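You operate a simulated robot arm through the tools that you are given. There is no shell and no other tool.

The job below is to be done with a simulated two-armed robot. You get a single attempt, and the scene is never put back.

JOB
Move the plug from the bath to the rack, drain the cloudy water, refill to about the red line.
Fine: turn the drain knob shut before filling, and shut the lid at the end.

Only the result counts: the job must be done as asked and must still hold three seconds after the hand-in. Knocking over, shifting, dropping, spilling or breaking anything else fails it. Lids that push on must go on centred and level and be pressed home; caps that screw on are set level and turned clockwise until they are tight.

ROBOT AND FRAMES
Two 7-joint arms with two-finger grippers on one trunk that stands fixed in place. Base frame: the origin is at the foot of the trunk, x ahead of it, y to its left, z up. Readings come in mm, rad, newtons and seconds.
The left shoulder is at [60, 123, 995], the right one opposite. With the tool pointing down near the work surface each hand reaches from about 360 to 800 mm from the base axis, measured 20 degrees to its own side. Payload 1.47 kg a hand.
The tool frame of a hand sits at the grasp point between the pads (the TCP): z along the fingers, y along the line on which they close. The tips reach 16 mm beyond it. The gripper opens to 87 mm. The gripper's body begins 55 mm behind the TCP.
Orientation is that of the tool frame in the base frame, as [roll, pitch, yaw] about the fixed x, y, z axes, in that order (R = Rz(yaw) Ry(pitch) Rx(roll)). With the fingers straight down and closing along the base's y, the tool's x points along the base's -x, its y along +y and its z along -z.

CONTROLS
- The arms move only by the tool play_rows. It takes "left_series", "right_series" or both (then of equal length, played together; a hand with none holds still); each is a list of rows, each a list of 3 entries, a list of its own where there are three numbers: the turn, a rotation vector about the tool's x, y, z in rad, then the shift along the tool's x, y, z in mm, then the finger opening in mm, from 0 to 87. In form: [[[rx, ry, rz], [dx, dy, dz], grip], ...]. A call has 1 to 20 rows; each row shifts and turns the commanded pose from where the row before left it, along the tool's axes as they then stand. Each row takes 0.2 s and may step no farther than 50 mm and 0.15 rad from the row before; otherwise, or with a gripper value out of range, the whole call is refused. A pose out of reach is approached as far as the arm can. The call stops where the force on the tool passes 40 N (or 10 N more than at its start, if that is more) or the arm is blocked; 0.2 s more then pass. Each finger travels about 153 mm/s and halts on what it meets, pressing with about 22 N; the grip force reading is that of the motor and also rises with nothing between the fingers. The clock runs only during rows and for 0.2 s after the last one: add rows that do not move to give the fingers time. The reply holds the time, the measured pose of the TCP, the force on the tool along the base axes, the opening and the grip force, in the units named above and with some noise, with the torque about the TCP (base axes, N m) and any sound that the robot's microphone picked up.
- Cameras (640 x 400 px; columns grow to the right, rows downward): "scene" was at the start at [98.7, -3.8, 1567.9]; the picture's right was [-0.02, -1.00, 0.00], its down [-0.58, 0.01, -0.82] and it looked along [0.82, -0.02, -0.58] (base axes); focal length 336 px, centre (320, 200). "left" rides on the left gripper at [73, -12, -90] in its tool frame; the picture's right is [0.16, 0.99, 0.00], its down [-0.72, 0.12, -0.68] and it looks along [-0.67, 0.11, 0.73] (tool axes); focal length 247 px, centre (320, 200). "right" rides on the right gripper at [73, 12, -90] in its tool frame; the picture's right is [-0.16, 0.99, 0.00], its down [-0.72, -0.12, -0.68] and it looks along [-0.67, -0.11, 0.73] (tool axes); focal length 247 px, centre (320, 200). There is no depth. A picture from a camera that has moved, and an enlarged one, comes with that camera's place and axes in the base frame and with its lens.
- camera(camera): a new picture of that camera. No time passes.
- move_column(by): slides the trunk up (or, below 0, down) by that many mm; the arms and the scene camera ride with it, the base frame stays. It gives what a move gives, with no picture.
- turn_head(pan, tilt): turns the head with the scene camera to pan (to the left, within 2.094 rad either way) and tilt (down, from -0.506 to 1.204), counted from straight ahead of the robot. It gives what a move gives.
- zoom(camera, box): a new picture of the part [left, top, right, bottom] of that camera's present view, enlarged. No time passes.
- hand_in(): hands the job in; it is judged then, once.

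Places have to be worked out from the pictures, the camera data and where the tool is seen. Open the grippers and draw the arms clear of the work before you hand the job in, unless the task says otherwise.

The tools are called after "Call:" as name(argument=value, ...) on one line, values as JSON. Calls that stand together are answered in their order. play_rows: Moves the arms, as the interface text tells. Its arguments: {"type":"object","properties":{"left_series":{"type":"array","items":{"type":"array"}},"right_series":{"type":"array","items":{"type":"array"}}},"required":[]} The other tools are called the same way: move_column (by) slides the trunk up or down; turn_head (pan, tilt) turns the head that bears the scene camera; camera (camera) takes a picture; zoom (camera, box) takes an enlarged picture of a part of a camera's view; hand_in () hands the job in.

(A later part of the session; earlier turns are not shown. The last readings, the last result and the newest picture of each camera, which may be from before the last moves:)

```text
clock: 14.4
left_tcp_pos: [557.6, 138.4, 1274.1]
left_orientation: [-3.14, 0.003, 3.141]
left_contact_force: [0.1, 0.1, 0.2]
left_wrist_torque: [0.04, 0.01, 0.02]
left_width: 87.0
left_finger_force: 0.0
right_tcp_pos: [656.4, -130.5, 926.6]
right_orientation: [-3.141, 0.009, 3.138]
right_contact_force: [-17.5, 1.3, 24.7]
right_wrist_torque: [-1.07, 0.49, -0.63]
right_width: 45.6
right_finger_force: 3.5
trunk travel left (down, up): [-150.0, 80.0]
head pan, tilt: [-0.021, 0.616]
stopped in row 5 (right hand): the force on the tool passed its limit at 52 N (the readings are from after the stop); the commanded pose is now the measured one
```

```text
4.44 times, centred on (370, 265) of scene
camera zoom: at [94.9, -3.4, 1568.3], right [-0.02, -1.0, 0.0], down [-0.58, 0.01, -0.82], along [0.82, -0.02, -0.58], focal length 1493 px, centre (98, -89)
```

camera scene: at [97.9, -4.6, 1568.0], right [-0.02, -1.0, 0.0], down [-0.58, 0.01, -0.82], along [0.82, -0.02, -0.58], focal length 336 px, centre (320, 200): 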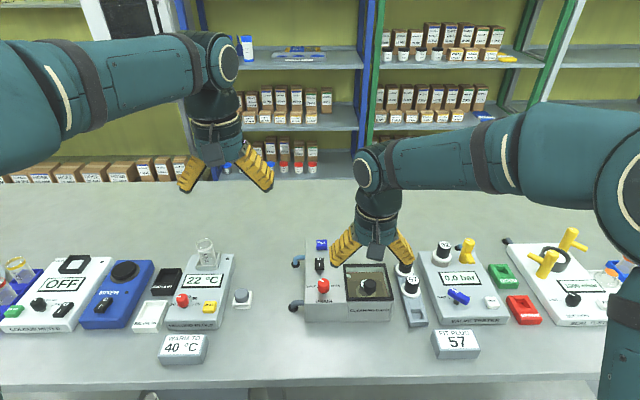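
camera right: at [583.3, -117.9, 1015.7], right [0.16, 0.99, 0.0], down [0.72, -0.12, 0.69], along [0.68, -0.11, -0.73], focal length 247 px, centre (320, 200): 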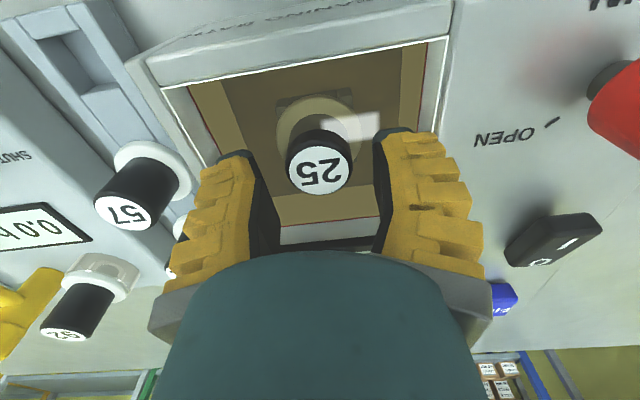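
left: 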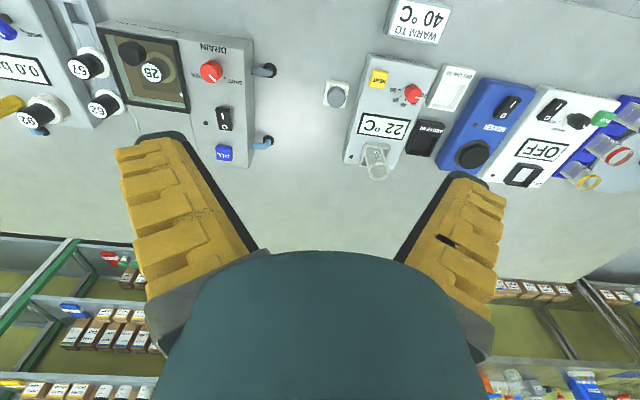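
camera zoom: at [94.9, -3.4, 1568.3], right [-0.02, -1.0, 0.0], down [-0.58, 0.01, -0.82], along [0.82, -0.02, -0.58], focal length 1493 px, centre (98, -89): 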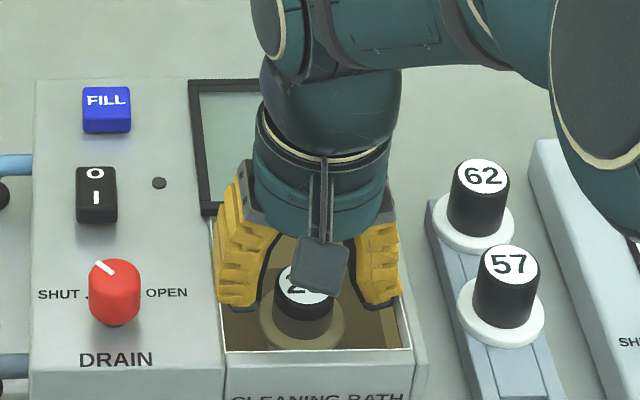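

The descent met something at z ≈ 927 (force −x and +z, on the −y side of the hand). I look closely at what touches before doing anything else.

Call:
zoom(camera="right", box=[130, 90, 450, 290])

Call:
zoom(camera="scene", box=[340, 230, 410, 310])

Call:
camera(camera="left")

Call:
camera(camera="scene")

Call:
zoom(camera="left", box=[20, 0, 260, 150])

```text
2.00 times, centred on (290, 190) of right
camera zoom: at [583.3, -117.9, 1015.7], right [0.16, 0.99, 0.0], down [0.72, -0.12, 0.69], along [0.68, -0.11, -0.73], focal length 494 px, centre (380, 220)
```

zoom: 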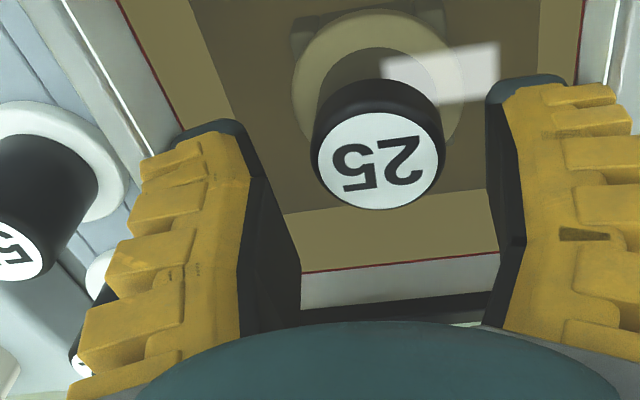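

```text
5.00 times, centred on (375, 270) of scene
camera zoom: at [94.9, -3.4, 1568.3], right [-0.02, -1.0, 0.0], down [-0.58, 0.01, -0.82], along [0.82, -0.02, -0.58], focal length 1680 px, centre (45, -150)
```

zoom: 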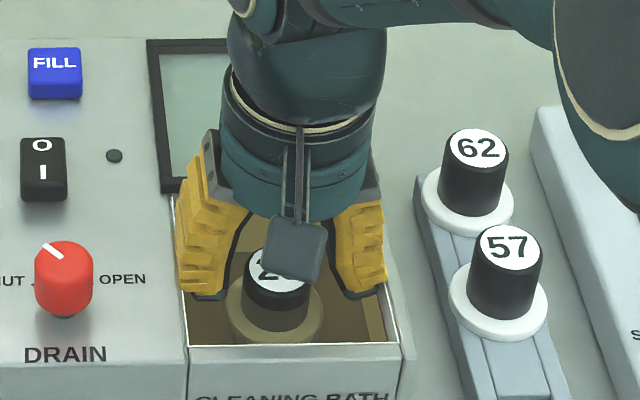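

```text
taken
camera left: at [485.4, 125.7, 1363.5], right [-0.16, 0.99, 0.0], down [0.72, 0.12, 0.68], along [0.67, 0.11, -0.73], focal length 247 px, centre (320, 200)
```

left: 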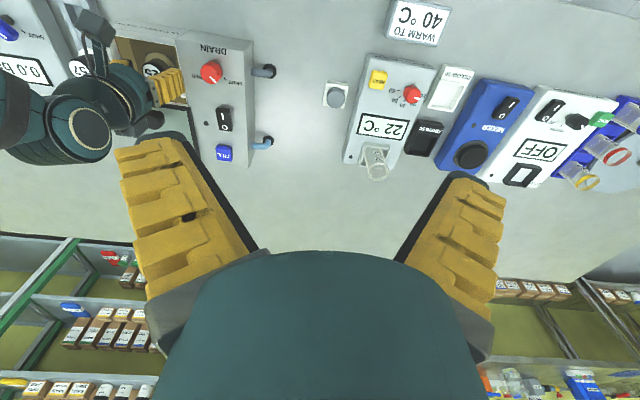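

```text
taken
camera scene: at [94.9, -3.4, 1568.3], right [-0.02, -1.0, 0.0], down [-0.58, 0.01, -0.82], along [0.82, -0.02, -0.58], focal length 336 px, centre (320, 200)
```

scene: 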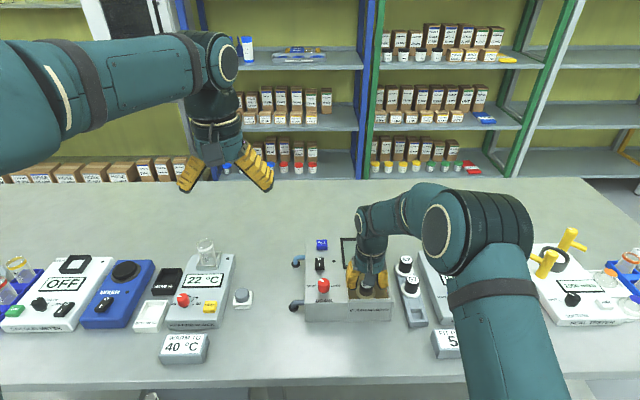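

```text
2.67 times, centred on (140, 75) of left
camera zoom: at [485.4, 125.7, 1363.5], right [-0.16, 0.99, 0.0], down [0.72, 0.12, 0.68], along [0.67, 0.11, -0.73], focal length 659 px, centre (800, 533)
```

zoom: 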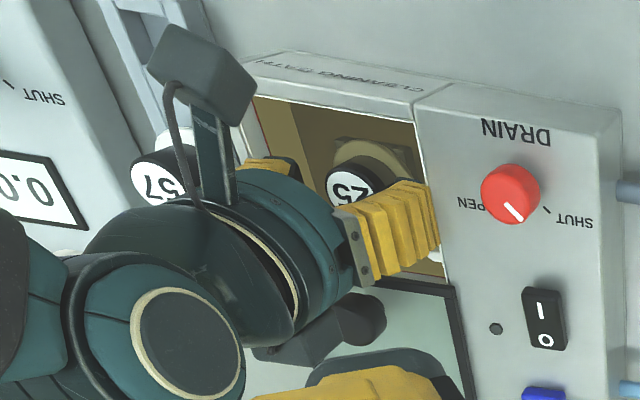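

The fingers splay outward at their tips, so at this opening the right fingertip has caught the tank's rim. I lift straight up, narrow the fingers and check that nothing moved.

Call:
play_rows(right_series=[[[0, 0, 0], [0, 0, -10], 46], [[0, 0, 0], [0, 0, -25], 46], [[0, 0, 0], [0, 0, 0], 36], [[0, 0, 0], [0, 0, 0], 36], [[0, 0, 0], [0, 0, 0], 36]])

Call:
zoom(camera="right", box=[160, 60, 480, 260])

Call:
zoom(camera="scene", box=[300, 220, 440, 310])

```text
clock: 15.6
left_tcp_pos: [559.9, 137.9, 1270.9]
left_orientation: [3.141, -0.001, -3.141]
left_contact_force: [-0.5, 0.4, 0.5]
left_wrist_torque: [-0.02, -0.03, 0.0]
left_width: 87.2
left_finger_force: 0.1
right_tcp_pos: [658.8, -130.3, 958.0]
right_orientation: [-3.141, 0.01, 3.142]
right_contact_force: [0.4, 0.0, -0.4]
right_wrist_torque: [0.0, 0.01, 0.02]
right_width: 41.8
right_finger_force: 3.9
trunk travel left (down, up): [-150.0, 80.0]
head pan, tilt: [-0.021, 0.616]
```

```text
2.00 times, centred on (320, 160) of right
camera zoom: at [586.1, -118.6, 1047.0], right [0.16, 0.99, 0.0], down [0.72, -0.12, 0.69], along [0.68, -0.11, -0.73], focal length 494 px, centre (320, 280)
```

zoom: 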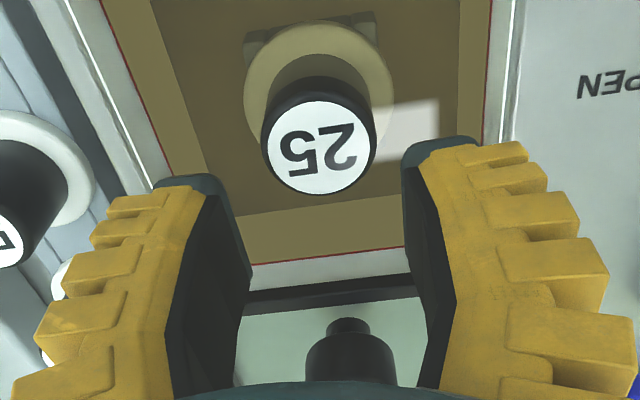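

```text
4.44 times, centred on (370, 265) of scene
camera zoom: at [99.3, -4.0, 1567.8], right [-0.02, -1.0, 0.0], down [-0.58, 0.01, -0.82], along [0.82, -0.02, -0.58], focal length 1493 px, centre (98, -89)
```

zoom: 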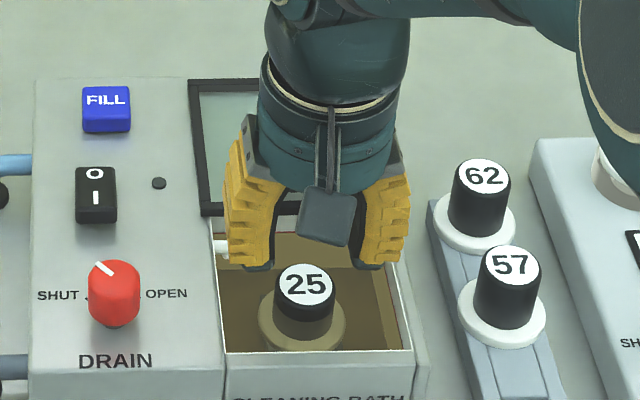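

Nothing shifted and the hand is clear. The plug is centred between the pads, so I re-level, move 3 mm toward me, narrow to about 40 mm and descend in small steps.

Call:
play_rows(right_series=[[[0, -0.01, 0], [3, 0, 0], 34.5], [[0, 0, 0], [0, 0, 20], 34.5], [[0, 0, 0], [0, 0, 7], 34.5], [[0, 0, 0], [0, 0, 5], 34.5], [[0, 0, 0], [0, 0, 0], 34.5]])

Call:
zoom(camera="right", box=[160, 60, 480, 260])

Call:
zoom(camera="scene", box=[300, 220, 440, 310])

```text
clock: 16.8
left_tcp_pos: [560.3, 137.4, 1271.5]
left_orientation: [3.141, -0.001, -3.141]
left_contact_force: [-0.6, 0.3, -0.7]
left_wrist_torque: [0.02, -0.01, 0.04]
left_width: 87.0
left_finger_force: 0.1
right_tcp_pos: [657.3, -130.6, 924.7]
right_orientation: [-3.142, 0.02, -3.141]
right_contact_force: [0.2, -0.1, 0.0]
right_wrist_torque: [-0.04, -0.02, 0.0]
right_width: 40.4
right_finger_force: 4.7
trunk travel left (down, up): [-150.0, 80.0]
head pan, tilt: [-0.021, 0.616]
```

```text
2.00 times, centred on (320, 160) of right
camera zoom: at [582.5, -119.0, 1014.0], right [0.16, 0.99, 0.0], down [0.71, -0.12, 0.69], along [0.69, -0.11, -0.72], focal length 494 px, centre (320, 280)
```

zoom: 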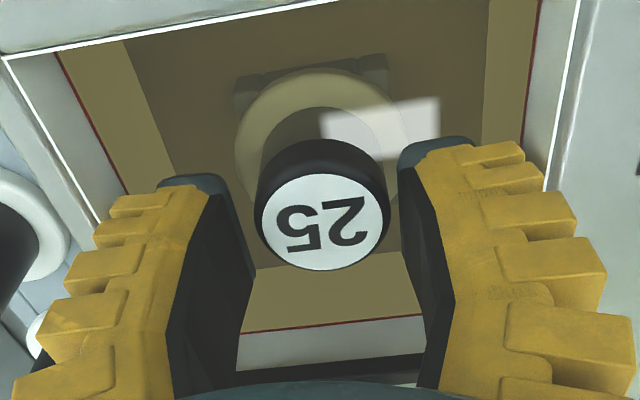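

```text
4.44 times, centred on (370, 265) of scene
camera zoom: at [98.4, -3.8, 1567.9], right [-0.02, -1.0, 0.0], down [-0.58, 0.01, -0.82], along [0.82, -0.02, -0.58], focal length 1493 px, centre (98, -89)
```

zoom: 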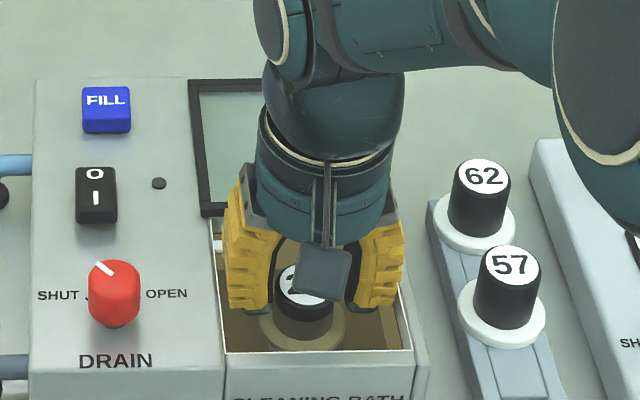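

No contact now and the plug is centred. I correct the small pitch (I had turned it the wrong way) and descend the last 14 mm.

Call:
play_rows(right_series=[[[0, 0.02, 0], [1, 0, 0], 34.5], [[0, 0, 0], [0, 0, 5], 34.5], [[0, 0, 0], [0, 0, 5], 34.5], [[0, 0, 0], [0, 0, 4], 34.5], [[0, 0, 0], [0, 0, 0], 34.5]])

Call:
zoom(camera="right", box=[160, 60, 480, 260])

```text
clock: 18.0
left_tcp_pos: [560.8, 137.7, 1272.1]
left_orientation: [3.14, -0.001, 3.141]
left_contact_force: [1.0, 0.5, 0.6]
left_wrist_torque: [-0.04, -0.01, -0.02]
left_width: 87.0
left_finger_force: 0.0
right_tcp_pos: [655.3, -132.6, 910.8]
right_orientation: [-3.141, -0.002, -3.141]
right_contact_force: [-0.6, 1.1, -0.8]
right_wrist_torque: [0.02, 0.04, -0.01]
right_width: 40.4
right_finger_force: 3.6
trunk travel left (down, up): [-150.0, 80.0]
head pan, tilt: [-0.021, 0.616]
```

```text
2.00 times, centred on (320, 160) of right
camera zoom: at [583.2, -119.1, 1002.1], right [0.16, 0.99, 0.0], down [0.72, -0.12, 0.68], along [0.67, -0.11, -0.73], focal length 494 px, centre (320, 280)
```

zoom: 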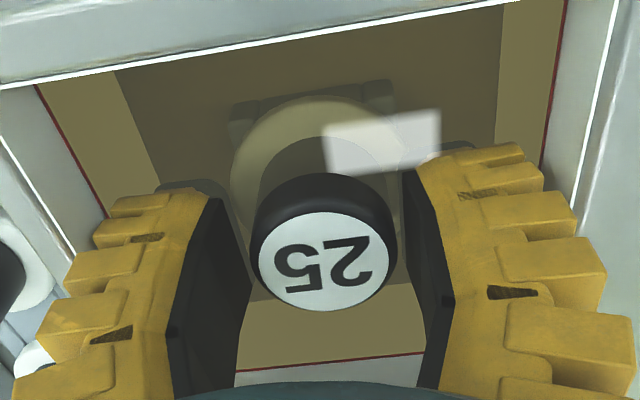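

The fingers straddle the handle with their tips in the water. I go 4 mm lower and close.

Call:
play_rows(right_series=[[[0, 0, 0], [0, 0, 4], 34.5], [[0, 0, 0], [0, 0, 0], 15], [[0, 0, 0], [0, 0, 0], 15], [[0, 0, 0], [0, 0, 0], 15]])

Call:
zoom(camera="right", box=[160, 60, 480, 260])

```text
clock: 19.0
left_tcp_pos: [560.4, 137.2, 1271.7]
left_orientation: [-3.141, 0.001, 3.141]
left_contact_force: [-0.4, 0.4, 0.9]
left_wrist_torque: [0.02, -0.01, -0.02]
left_width: 87.1
left_finger_force: 0.1
right_tcp_pos: [654.7, -131.4, 908.1]
right_orientation: [-3.141, -0.004, -3.141]
right_contact_force: [-1.2, 0.0, 1.7]
right_wrist_torque: [-0.06, 0.03, -0.02]
right_width: 27.4
right_finger_force: 22.1
trunk travel left (down, up): [-150.0, 80.0]
head pan, tilt: [-0.021, 0.616]
```

```text
2.00 times, centred on (320, 160) of right
camera zoom: at [583.2, -118.8, 998.0], right [0.16, 0.99, 0.0], down [0.72, -0.12, 0.68], along [0.67, -0.11, -0.73], focal length 494 px, centre (320, 280)
```

zoom: 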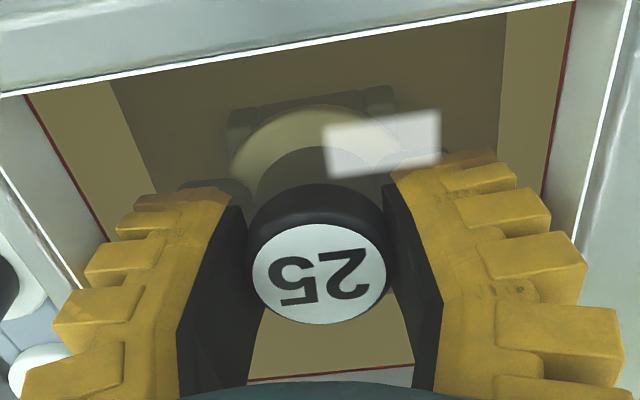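

The plug is gripped at 27.4 mm with 22 N. I lift slowly, straight up.

Call:
play_rows(right_series=[[[0, 0, 0], [0, 0, -3], 15], [[0, 0, 0], [0, 0, -5], 15], [[0, 0, 0], [0, 0, -8], 15], [[0, 0, 0], [0, 0, -10], 15], [[0, 0, 0], [0, 0, -10], 15], [[0, 0, 0], [0, 0, 0], 15]])

Call:
zoom(camera="right", box=[160, 60, 480, 260])

Call:
zoom(camera="scene", box=[300, 220, 440, 310])

```text
clock: 20.4
left_tcp_pos: [560.3, 137.8, 1271.2]
left_orientation: [3.141, 0.0, 3.141]
left_contact_force: [0.2, 0.0, 0.3]
left_wrist_torque: [0.0, 0.0, -0.02]
left_width: 87.1
left_finger_force: 0.0
right_tcp_pos: [653.1, -130.9, 943.9]
right_orientation: [-3.14, 0.0, 3.141]
right_contact_force: [-0.1, 0.0, -0.5]
right_wrist_torque: [-0.02, 0.0, 0.03]
right_width: 26.6
right_finger_force: 22.6
trunk travel left (down, up): [-150.0, 80.0]
head pan, tilt: [-0.021, 0.616]
```

```text
2.00 times, centred on (320, 160) of right
camera zoom: at [582.6, -119.3, 1033.1], right [0.16, 0.99, 0.0], down [0.72, -0.12, 0.68], along [0.67, -0.11, -0.73], focal length 494 px, centre (320, 280)
```

zoom: 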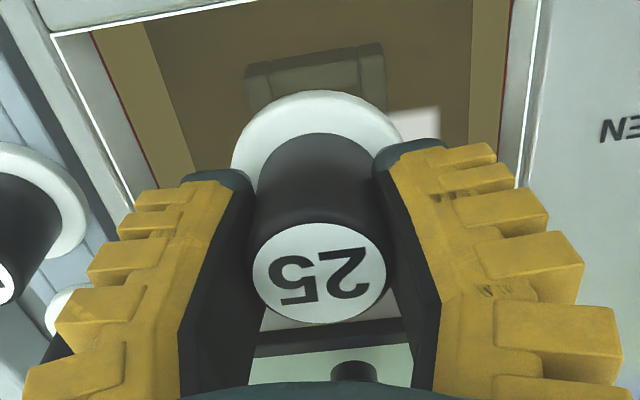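

```text
4.44 times, centred on (370, 265) of scene
camera zoom: at [98.9, -3.8, 1567.8], right [-0.02, -1.0, 0.0], down [-0.58, 0.01, -0.82], along [0.82, -0.02, -0.58], focal length 1493 px, centre (98, -89)
```

zoom: 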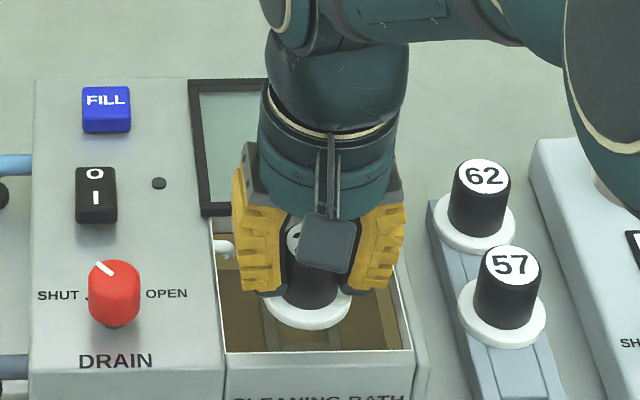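

The plug comes up freely. I raise it clear of the rim and look at its underside and stem.

Call:
play_rows(right_series=[[[0, 0, 0], [0, 0, -15], 15], [[0, 0, 0], [0, 0, -20], 15], [[0, 0, 0], [0, 0, -25], 15], [[0, 0, 0], [0, 0, -15], 15], [[0, 0, 0], [0, 0, 0], 15]])

Call:
zoom(camera="scene", box=[320, 210, 430, 290])

Call:
zoom(camera="left", box=[20, 0, 220, 125])

```text
clock: 21.6
left_tcp_pos: [561.0, 136.0, 1271.3]
left_orientation: [-3.141, -0.001, -3.141]
left_contact_force: [0.4, 0.0, -0.5]
left_wrist_torque: [0.03, -0.03, 0.0]
left_width: 86.8
left_finger_force: 0.1
right_tcp_pos: [656.4, -130.5, 1018.8]
right_orientation: [3.14, -0.002, 3.141]
right_contact_force: [0.2, -0.4, -0.6]
right_wrist_torque: [0.0, -0.02, -0.01]
right_width: 26.1
right_finger_force: 22.6
trunk travel left (down, up): [-150.0, 80.0]
head pan, tilt: [-0.021, 0.616]
```

```text
5.00 times, centred on (375, 250) of scene
camera zoom: at [98.8, -3.8, 1567.8], right [-0.02, -1.0, 0.0], down [-0.58, 0.01, -0.82], along [0.82, -0.02, -0.58], focal length 1680 px, centre (45, -50)
```

zoom: 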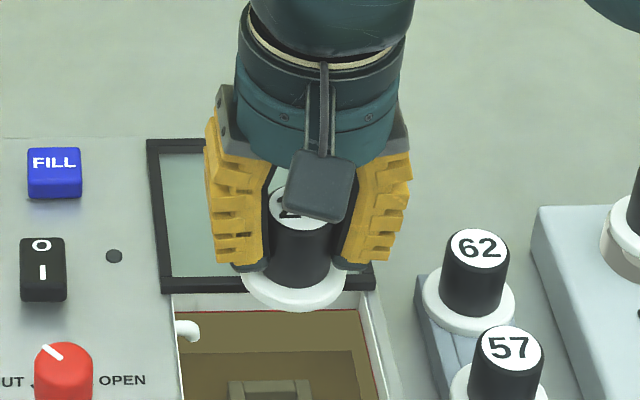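

```text
3.20 times, centred on (120, 62) of left
camera zoom: at [488.6, 125.2, 1362.0], right [-0.16, 0.99, 0.0], down [0.72, 0.12, 0.68], along [0.67, 0.11, -0.73], focal length 790 px, centre (960, 640)
```

zoom: 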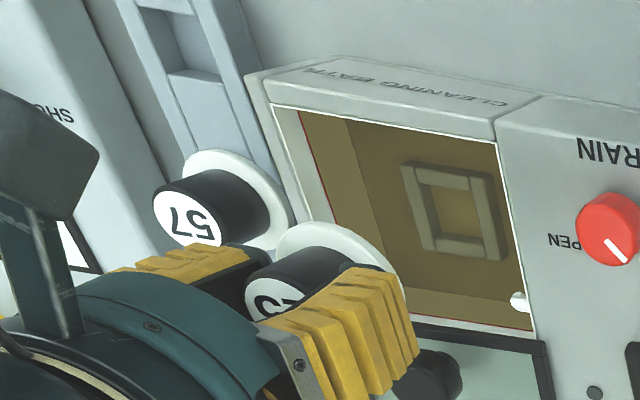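

The holder in the tank is a square socket like the rack's. I carry the plug over beside the rack at this height and take pictures to measure the slot precisely.

Call:
play_rows(right_series=[[[0, 0, 0], [4, -30, 0], 15], [[0, 0, 0], [4, -30, 0], 15], [[0, 0, 0], [4, -30, 0], 15], [[0, 0, 0], [4, -30, 0], 15], [[0, 0, 0], [0, 0, 0], 15]])

Call:
camera(camera="right")

Call:
zoom(camera="right", box=[250, 40, 410, 140])

Call:
zoom(camera="scene", box=[380, 230, 460, 335])

Call:
zoom(camera="left", box=[0, 0, 160, 100])

```text
clock: 22.8
left_tcp_pos: [560.9, 138.3, 1272.1]
left_orientation: [-3.141, -0.001, -3.141]
left_contact_force: [-0.2, 0.3, -0.4]
left_wrist_torque: [-0.01, 0.03, 0.06]
left_width: 87.0
left_finger_force: 0.0
right_tcp_pos: [638.3, -250.5, 1020.0]
right_orientation: [3.141, -0.002, 3.141]
right_contact_force: [1.1, 0.6, -0.9]
right_wrist_torque: [0.0, -0.04, 0.01]
right_width: 25.7
right_finger_force: 22.2
trunk travel left (down, up): [-150.0, 80.0]
head pan, tilt: [-0.021, 0.616]
```

```text
taken
camera right: at [566.5, -238.8, 1110.0], right [0.16, 0.99, 0.0], down [0.72, -0.12, 0.68], along [0.67, -0.11, -0.73], focal length 247 px, centre (320, 200)
```

right: 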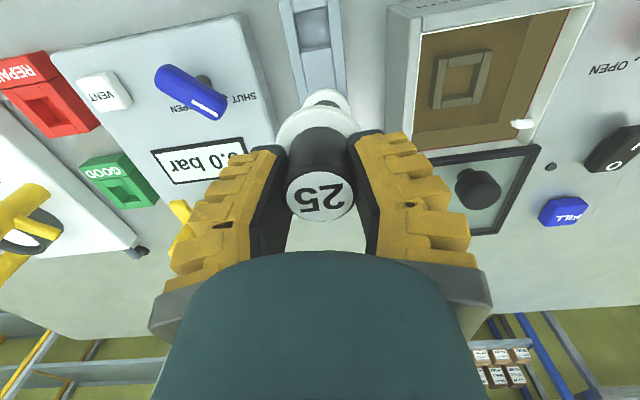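

```text
4.00 times, centred on (330, 90) of right
camera zoom: at [566.5, -238.8, 1110.0], right [0.16, 0.99, 0.0], down [0.72, -0.12, 0.68], along [0.67, -0.11, -0.73], focal length 988 px, centre (280, 640)
```

zoom: 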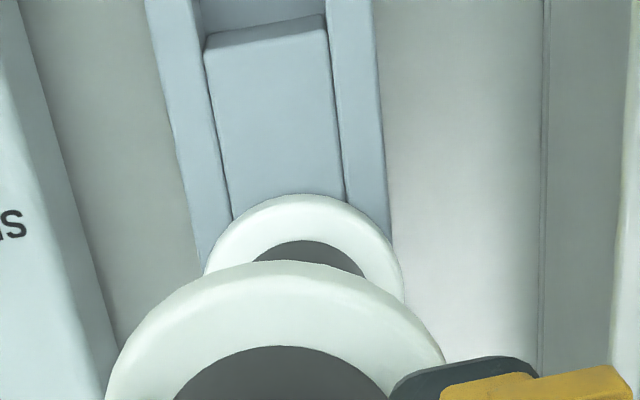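

```text
3.81 times, centred on (420, 282) of scene
camera zoom: at [98.9, -3.5, 1567.9], right [-0.02, -1.0, 0.0], down [-0.58, 0.01, -0.82], along [0.82, -0.02, -0.58], focal length 1280 px, centre (-61, -114)
```

zoom: 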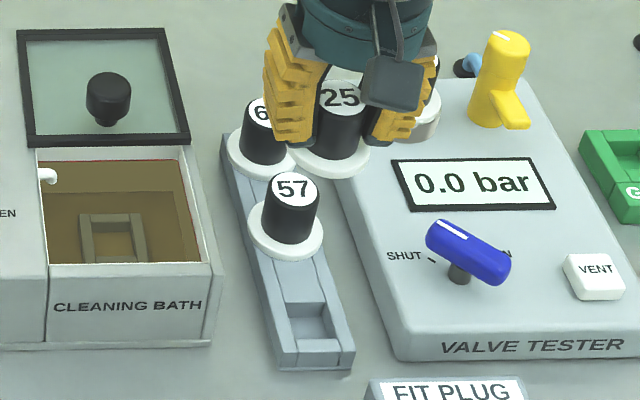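

```text
4.00 times, centred on (80, 50) of left
camera zoom: at [488.7, 125.5, 1362.0], right [-0.16, 0.99, 0.0], down [0.72, 0.12, 0.68], along [0.67, 0.11, -0.73], focal length 988 px, centre (1280, 800)
```

zoom: 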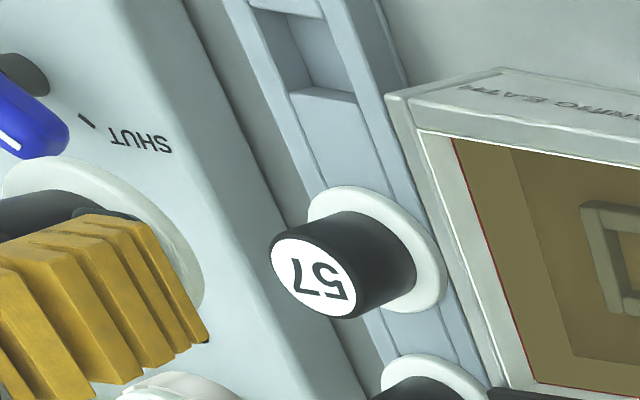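

Looking straight along the rack, its centre line is y ≈ −250.4. The slot centre is at about x 600 and the slot top near z 872, consistent with 68 mm spacing. I move over the slot and come down partway.

Call:
play_rows(right_series=[[[0, 0, 0], [20, 0, 0], 15], [[0, 0, 0], [17, 0, 0], 15], [[0, 0, 0], [0, 0, 25], 15], [[0, 0, 0], [0, 0, 25], 15], [[0, 0, 0], [0, 0, 20], 15], [[0, 0, 0], [0, 0, 0], 15]])

Call:
camera(camera="right")

Call:
zoom(camera="right", box=[240, 60, 400, 220])

Call:
zoom(camera="scene", box=[390, 255, 450, 335])

Call:
zoom(camera="left", box=[0, 0, 160, 100])

```text
clock: 24.2
left_tcp_pos: [560.4, 137.8, 1272.0]
left_orientation: [-3.141, 0.0, 3.141]
left_contact_force: [-0.8, -0.2, -0.2]
left_wrist_torque: [0.01, -0.01, 0.01]
left_width: 86.8
left_finger_force: 0.0
right_tcp_pos: [600.7, -250.5, 948.5]
right_orientation: [3.141, -0.001, -3.141]
right_contact_force: [0.5, -0.5, -0.1]
right_wrist_torque: [0.0, 0.04, 0.0]
right_width: 25.4
right_finger_force: 22.3
trunk travel left (down, up): [-150.0, 80.0]
head pan, tilt: [-0.021, 0.616]
```

```text
taken
camera right: at [528.6, -239.1, 1038.0], right [0.16, 0.99, 0.0], down [0.72, -0.12, 0.68], along [0.67, -0.11, -0.73], focal length 247 px, centre (320, 200)
```

right: 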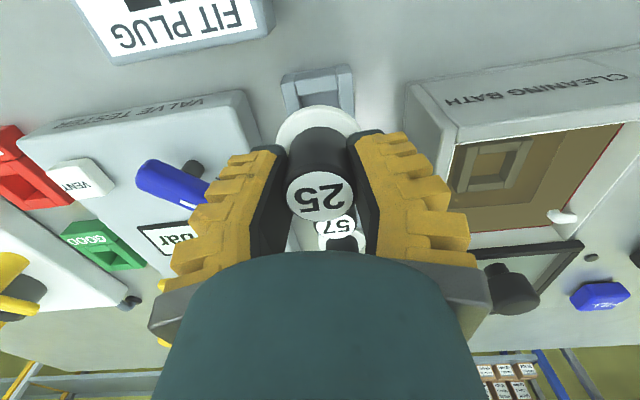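

```text
2.50 times, centred on (320, 140) of right
camera zoom: at [528.6, -239.1, 1038.0], right [0.16, 0.99, 0.0], down [0.72, -0.12, 0.68], along [0.67, -0.11, -0.73], focal length 617 px, centre (320, 350)
```

zoom: 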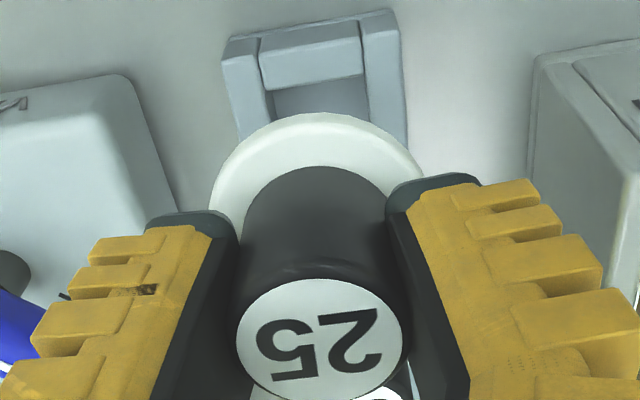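

```text
5.00 times, centred on (420, 295) of scene
camera zoom: at [98.2, -3.7, 1567.9], right [-0.02, -1.0, 0.0], down [-0.58, 0.01, -0.82], along [0.82, -0.02, -0.58], focal length 1680 px, centre (-180, -275)
```

zoom: 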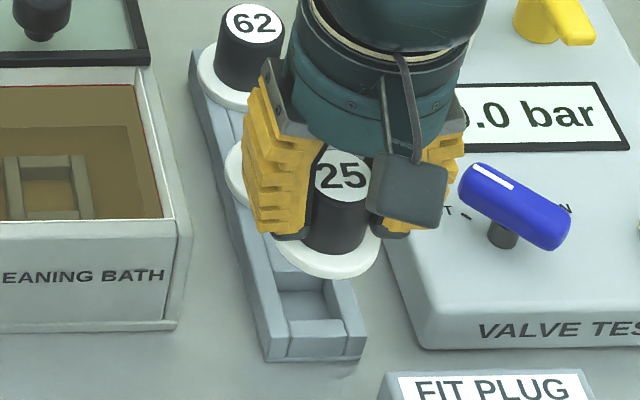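

```text
4.00 times, centred on (80, 50) of left
camera zoom: at [488.1, 125.3, 1362.3], right [-0.16, 0.99, 0.0], down [0.72, 0.12, 0.68], along [0.67, 0.11, -0.73], focal length 988 px, centre (1280, 800)
```

zoom: 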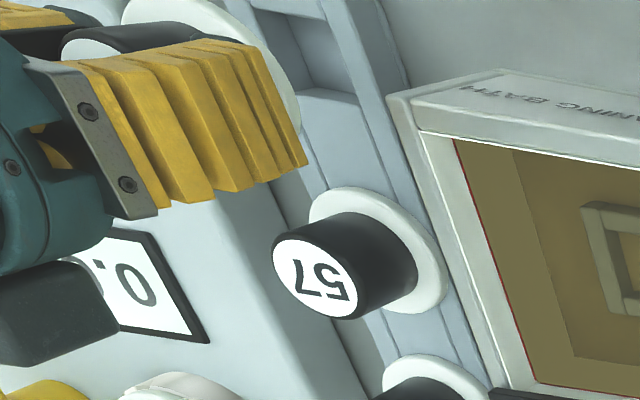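

Projected again from here, the slot spans x 586–613 with its centre at (599.6, −250), right under the plug. I descend in small steps and watch the force.

Call:
play_rows(right_series=[[[0, 0, 0], [0, 0, 10], 15], [[0, 0, 0], [0, 0, 5], 15], [[0, 0, 0], [0, 0, 4], 15], [[0, 0, 0], [0, 0, 4], 15], [[0, 0, 0], [0, 0, 4], 15], [[0, 0, 0], [0, 0, 0], 15]])

Call:
zoom(camera="scene", box=[390, 255, 450, 335])

Call:
zoom(camera="right", box=[240, 60, 400, 220])

```text
clock: 25.6
left_tcp_pos: [561.2, 137.5, 1272.0]
left_orientation: [-3.14, -0.001, -3.141]
left_contact_force: [0.0, -0.3, -0.1]
left_wrist_torque: [0.0, 0.01, 0.02]
left_width: 86.8
left_finger_force: 0.1
right_tcp_pos: [602.6, -251.1, 922.3]
right_orientation: [-3.141, -0.001, 3.142]
right_contact_force: [0.0, -0.4, 0.3]
right_wrist_torque: [-0.01, 0.01, 0.0]
right_width: 25.1
right_finger_force: 21.7
trunk travel left (down, up): [-150.0, 80.0]
head pan, tilt: [-0.021, 0.616]
```

```text
5.00 times, centred on (420, 295) of scene
camera zoom: at [98.7, -3.8, 1567.9], right [-0.02, -1.0, 0.0], down [-0.58, 0.01, -0.82], along [0.82, -0.02, -0.58], focal length 1680 px, centre (-180, -275)
```

zoom: 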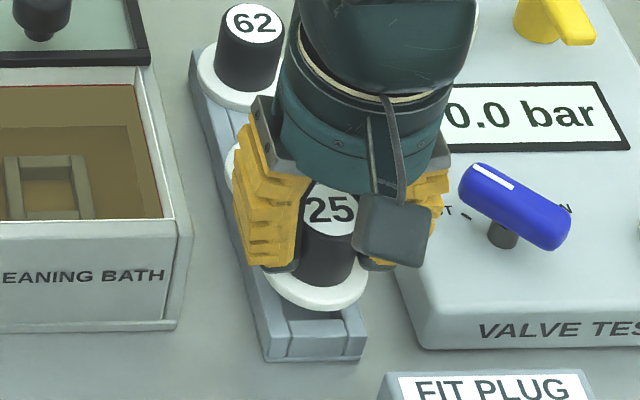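

```text
2.50 times, centred on (320, 140) of right
camera zoom: at [530.3, -238.7, 1012.0], right [0.16, 0.99, 0.0], down [0.72, -0.12, 0.68], along [0.67, -0.11, -0.73], focal length 617 px, centre (320, 350)
```

zoom: 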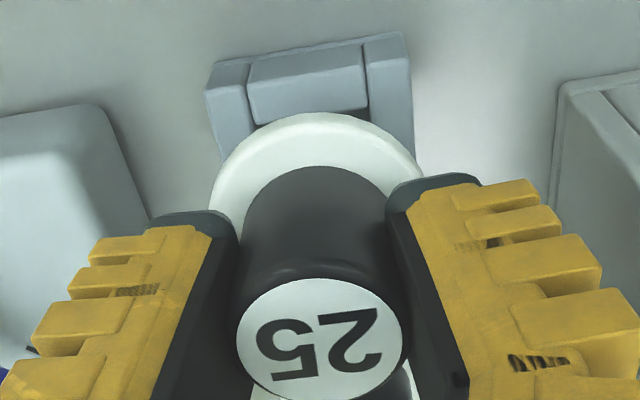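

No contact yet at z 922. The reading has drifted about 1.5 mm forward, so I correct 1 mm and go on in 3 mm steps.

Call:
play_rows(right_series=[[[0, 0, 0], [1, 0, 0], 15], [[0, 0, 0], [0, 0, 3], 15], [[0, 0, 0], [0, 0, 3], 15], [[0, 0, 0], [0, 0, 0], 15]])

```text
clock: 26.6
left_tcp_pos: [561.1, 138.2, 1271.9]
left_orientation: [3.141, 0.0, 3.141]
left_contact_force: [-0.6, 0.6, -0.3]
left_wrist_torque: [0.0, 0.01, 0.0]
left_width: 87.1
left_finger_force: 0.2
right_tcp_pos: [600.8, -250.3, 917.0]
right_orientation: [3.141, 0.0, 3.141]
right_contact_force: [0.1, 0.0, -0.4]
right_wrist_torque: [0.01, -0.05, 0.0]
right_width: 24.8
right_finger_force: 22.1
trunk travel left (down, up): [-150.0, 80.0]
head pan, tilt: [-0.021, 0.616]
```

Still free at z 917. I continue down in 2–3 mm steps.

Call:
play_rows(right_series=[[[0, 0, 0], [0, 0, 3], 15], [[0, 0, 0], [0, 0, 3], 15], [[0, 0, 0], [0, 0, 2], 15], [[0, 0, 0], [0, 0, 0], 15]])

Call:
zoom(camera="right", box=[240, 60, 400, 220])

Call:
zoom(camera="scene", box=[390, 255, 450, 335])

```text
clock: 27.6
left_tcp_pos: [560.1, 137.3, 1272.3]
left_orientation: [3.141, 0.0, 3.14]
left_contact_force: [-0.1, 0.0, -1.2]
left_wrist_torque: [-0.01, 0.03, -0.02]
left_width: 87.0
left_finger_force: 0.1
right_tcp_pos: [602.5, -250.5, 907.4]
right_orientation: [3.141, -0.001, 3.141]
right_contact_force: [-0.3, -0.7, -0.6]
right_wrist_torque: [0.02, -0.01, 0.0]
right_width: 24.9
right_finger_force: 22.0
trunk travel left (down, up): [-150.0, 80.0]
head pan, tilt: [-0.021, 0.616]
```

```text
2.50 times, centred on (320, 140) of right
camera zoom: at [529.2, -238.6, 997.7], right [0.16, 0.99, 0.0], down [0.72, -0.12, 0.68], along [0.67, -0.11, -0.73], focal length 617 px, centre (320, 350)
```

zoom: 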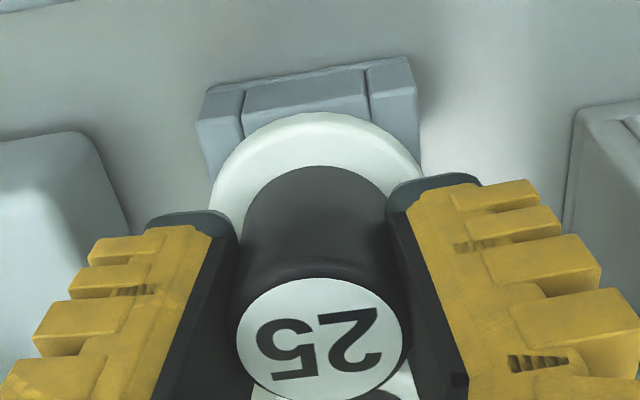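

```text
5.00 times, centred on (420, 295) of scene
camera zoom: at [98.7, -3.8, 1567.9], right [-0.02, -1.0, 0.0], down [-0.58, 0.01, -0.82], along [0.82, -0.02, -0.58], focal length 1680 px, centre (-180, -275)
```

zoom: 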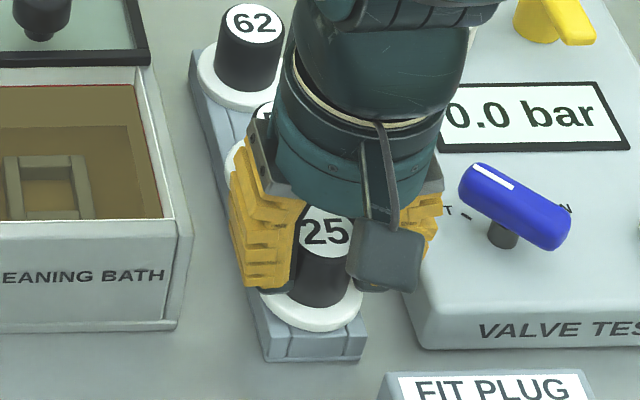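

Still no contact at z 907, and the flange is close above the rack. I keep going, 2 mm at a time.

Call:
play_rows(right_series=[[[0, 0, 0], [0, 0, 2], 15], [[0, 0, 0], [0, 0, 2], 15], [[0, 0, 0], [0, 0, 0], 15]])

Call:
zoom(camera="right", box=[240, 60, 400, 220])

```text
clock: 28.4
left_tcp_pos: [559.5, 139.0, 1271.2]
left_orientation: [3.141, 0.0, 3.141]
left_contact_force: [-0.6, 0.0, 0.6]
left_wrist_torque: [0.01, -0.01, -0.02]
left_width: 86.8
left_finger_force: 0.0
right_tcp_pos: [600.0, -250.1, 905.5]
right_orientation: [3.142, 0.001, -3.141]
right_contact_force: [0.7, 0.8, 7.1]
right_wrist_torque: [-0.01, 0.01, 0.0]
right_width: 24.9
right_finger_force: 21.9
trunk travel left (down, up): [-150.0, 80.0]
head pan, tilt: [-0.021, 0.616]
```

```text
2.50 times, centred on (320, 140) of right
camera zoom: at [529.0, -238.8, 994.5], right [0.16, 0.99, 0.0], down [0.72, -0.12, 0.68], along [0.67, -0.11, -0.73], focal length 617 px, centre (320, 350)
```

zoom: 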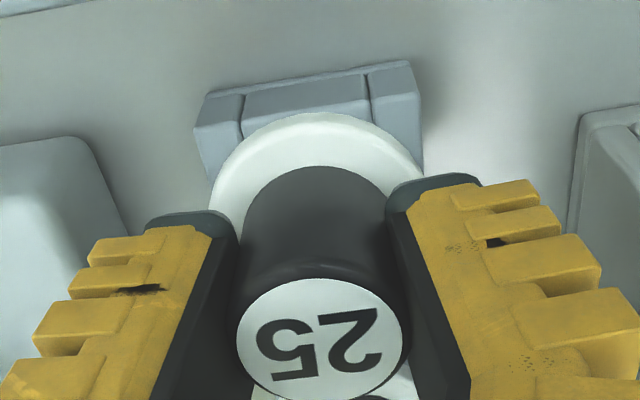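

Contact of 7 N at z 905, about where a seated plug should stop. I open the fingers moderately and rise straight up.

Call:
play_rows(right_series=[[[0, 0, 0], [0, 0, 0], 28], [[0, 0, 0], [0, 0, 0], 40], [[0, 0, 0], [0, 0, 0], 40], [[0, 0, 0], [0, 0, -10], 40], [[0, 0, 0], [0, 0, -20], 40], [[0, 0, 0], [0, 0, -30], 40], [[0, 0, 0], [0, 0, -40], 50], [[0, 0, 0], [0, 0, -20], 50], [[0, 0, 0], [0, 0, 0], 50]])

Call:
camera(camera="right")

Call:
zoom(camera="scene", box=[380, 230, 460, 335])

Call:
zoom(camera="right", box=[240, 60, 400, 220])

```text
clock: 30.4
left_tcp_pos: [560.0, 137.0, 1271.0]
left_orientation: [-3.141, 0.0, 3.141]
left_contact_force: [-1.0, 0.2, 0.2]
left_wrist_torque: [0.03, 0.0, 0.03]
left_width: 87.1
left_finger_force: 0.1
right_tcp_pos: [600.1, -252.3, 1024.7]
right_orientation: [3.141, -0.001, -3.141]
right_contact_force: [0.6, 1.0, -0.9]
right_wrist_torque: [0.01, -0.01, 0.0]
right_width: 55.4
right_finger_force: 4.0
trunk travel left (down, up): [-150.0, 80.0]
head pan, tilt: [-0.021, 0.616]
```

```text
taken
camera right: at [528.1, -240.6, 1114.7], right [0.16, 0.99, 0.0], down [0.72, -0.12, 0.68], along [0.67, -0.11, -0.73], focal length 247 px, centre (320, 200)
```

right: 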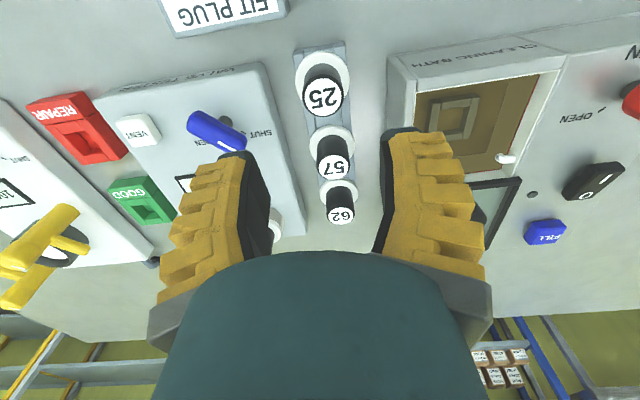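

```text
3.81 times, centred on (420, 282) of scene
camera zoom: at [98.7, -3.8, 1567.9], right [-0.02, -1.0, 0.0], down [-0.58, 0.01, -0.82], along [0.82, -0.02, -0.58], focal length 1280 px, centre (-61, -114)
```

zoom: 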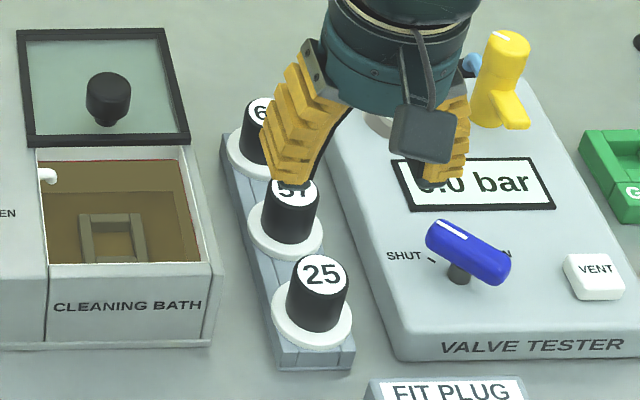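

```text
2.50 times, centred on (320, 140) of right
camera zoom: at [528.1, -240.6, 1114.7], right [0.16, 0.99, 0.0], down [0.72, -0.12, 0.68], along [0.67, -0.11, -0.73], focal length 617 px, centre (320, 350)
```

zoom: 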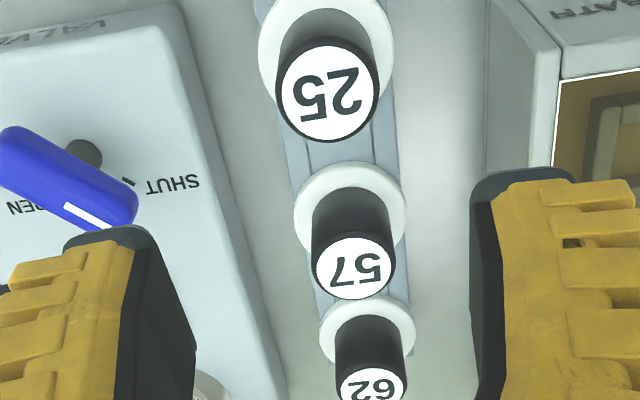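

Plug 25 stands seated in the rack, aligned with the others. Next the drain knob: I move the right hand over toward it to look at its ticks.

Call:
play_rows(right_series=[[[0, 0, 0], [0, 40, 0], 60], [[0, 0, 0], [0, 45, 0], 60], [[0, 0, 0], [0, 45, 0], 60], [[0, 0, 0], [0, 45, 0], 60], [[0, 0, 0], [0, 45, 0], 60], [[0, 0, 0], [0, 0, 0], 60]])

Call:
camera(camera="right")

Call:
zoom(camera="right", box=[230, 60, 430, 220])

Call:
zoom(camera="scene", box=[290, 225, 360, 325])

Call:
zoom(camera="left", box=[160, 20, 300, 170])

```text
clock: 31.8
left_tcp_pos: [561.2, 136.3, 1271.5]
left_orientation: [-3.141, 0.0, 3.14]
left_contact_force: [0.4, 0.1, -0.2]
left_wrist_torque: [-0.02, 0.02, 0.01]
left_width: 87.0
left_finger_force: 0.0
right_tcp_pos: [601.2, -32.5, 1025.2]
right_orientation: [3.14, -0.003, 3.141]
right_contact_force: [-0.3, 0.3, 0.8]
right_wrist_torque: [-0.01, -0.01, 0.03]
right_width: 64.5
right_finger_force: 2.7
trunk travel left (down, up): [-150.0, 80.0]
head pan, tilt: [-0.021, 0.616]
```

```text
taken
camera right: at [529.1, -20.6, 1114.8], right [0.16, 0.99, 0.0], down [0.72, -0.12, 0.68], along [0.67, -0.11, -0.73], focal length 247 px, centre (320, 200)
```

right: 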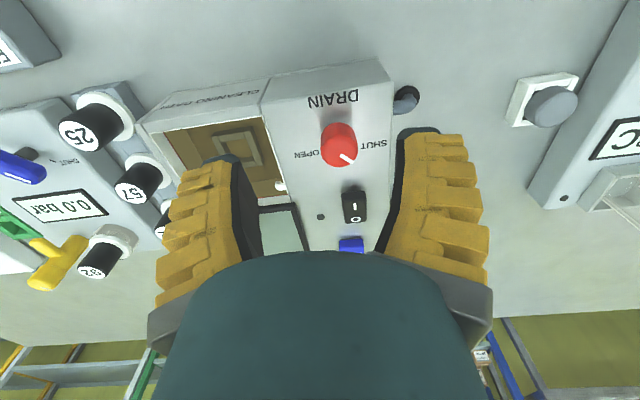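

```text
2.50 times, centred on (330, 140) of right
camera zoom: at [529.1, -20.6, 1114.8], right [0.16, 0.99, 0.0], down [0.72, -0.12, 0.68], along [0.67, -0.11, -0.73], focal length 617 px, centre (295, 350)
```

zoom: 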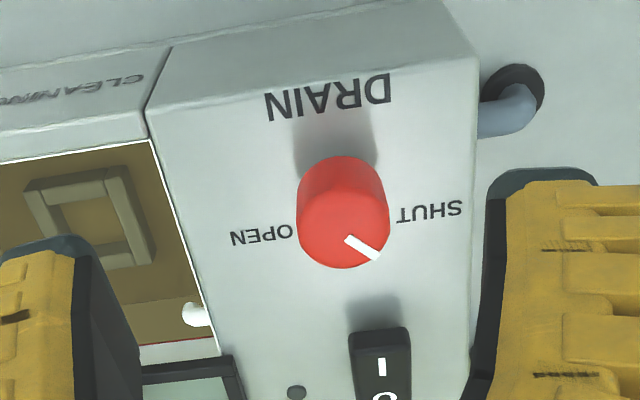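

```text
4.00 times, centred on (325, 275) of scene
camera zoom: at [98.7, -4.6, 1567.9], right [-0.02, -1.0, 0.0], down [-0.58, 0.01, -0.82], along [0.82, -0.02, -0.58], focal length 1344 px, centre (300, -100)
```

zoom: 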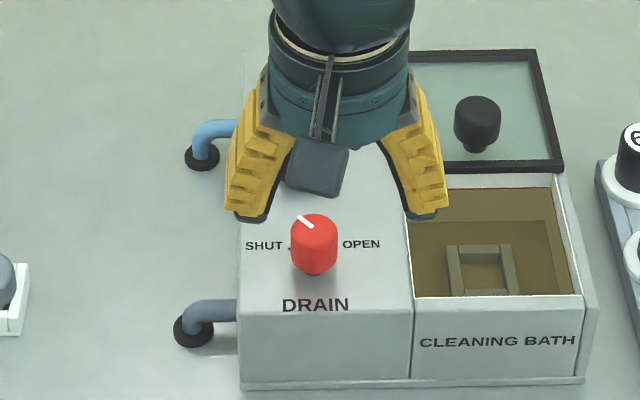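

```text
2.67 times, centred on (230, 95) of left
camera zoom: at [488.5, 124.5, 1362.2], right [-0.16, 0.99, 0.0], down [0.72, 0.12, 0.68], along [0.67, 0.11, -0.73], focal length 659 px, centre (560, 480)
```

zoom: 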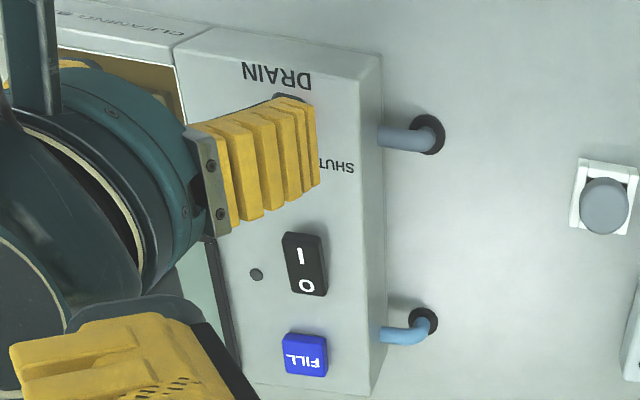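

The drain knob's top is near (623, −24, 960) with its pointer at SHUT, about 45° toward +x+y. OPEN is about 90° clockwise from there. I centre over it and pre-turn the hand −45°, so the turn runs symmetrically.

Call:
play_rows(right_series=[[[0, 0, 0], [-22, 8.5, 25], 55], [[0, 0, -0.131], [0, 0, 0], 50], [[0, 0, -0.131], [0, 0, 0], 50], [[0, 0, -0.131], [0, 0, 0], 50], [[0, 0, -0.131], [0, 0, 0], 50], [[0, 0, -0.131], [0, 0, 0], 50], [[0, 0, -0.131], [0, 0, 0], 50], [[0, 0, 0], [0, 0, 0], 50]])

Call:
camera(camera="right")

Call:
zoom(camera="scene", box=[290, 225, 360, 325])

```text
clock: 33.6
left_tcp_pos: [561.2, 137.0, 1271.4]
left_orientation: [-3.141, -0.001, 3.141]
left_contact_force: [-0.5, 0.7, 0.0]
left_wrist_torque: [0.0, 0.04, 0.02]
left_width: 86.9
left_finger_force: 0.0
right_tcp_pos: [624.3, -22.9, 999.6]
right_orientation: [3.14, 0.003, -2.352]
right_contact_force: [0.1, -0.6, -0.2]
right_wrist_torque: [-0.03, 0.01, 0.03]
right_width: 55.3
right_finger_force: 3.7
trunk travel left (down, up): [-150.0, 80.0]
head pan, tilt: [-0.021, 0.616]
```

```text
taken
camera right: at [564.5, -66.1, 1088.8], right [-0.59, 0.81, 0.0], down [0.59, 0.43, 0.68], along [0.55, 0.4, -0.73], focal length 247 px, centre (320, 200)
```

right: 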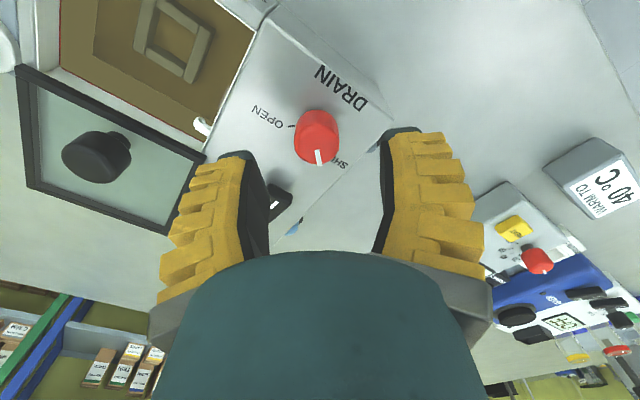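

```text
4.00 times, centred on (325, 275) of scene
camera zoom: at [98.6, -3.8, 1567.9], right [-0.02, -1.0, 0.0], down [-0.58, 0.01, -0.82], along [0.82, -0.02, -0.58], focal length 1344 px, centre (300, -100)
```

zoom: 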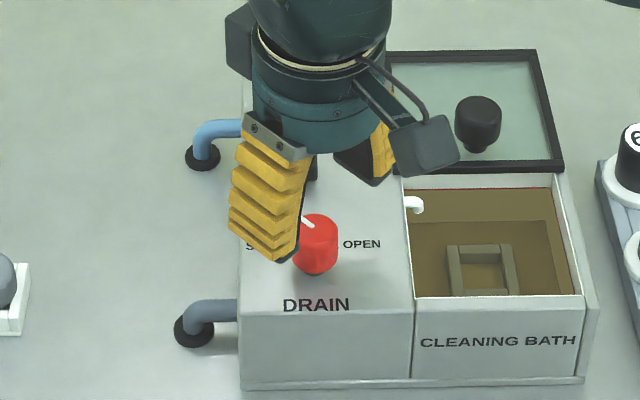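

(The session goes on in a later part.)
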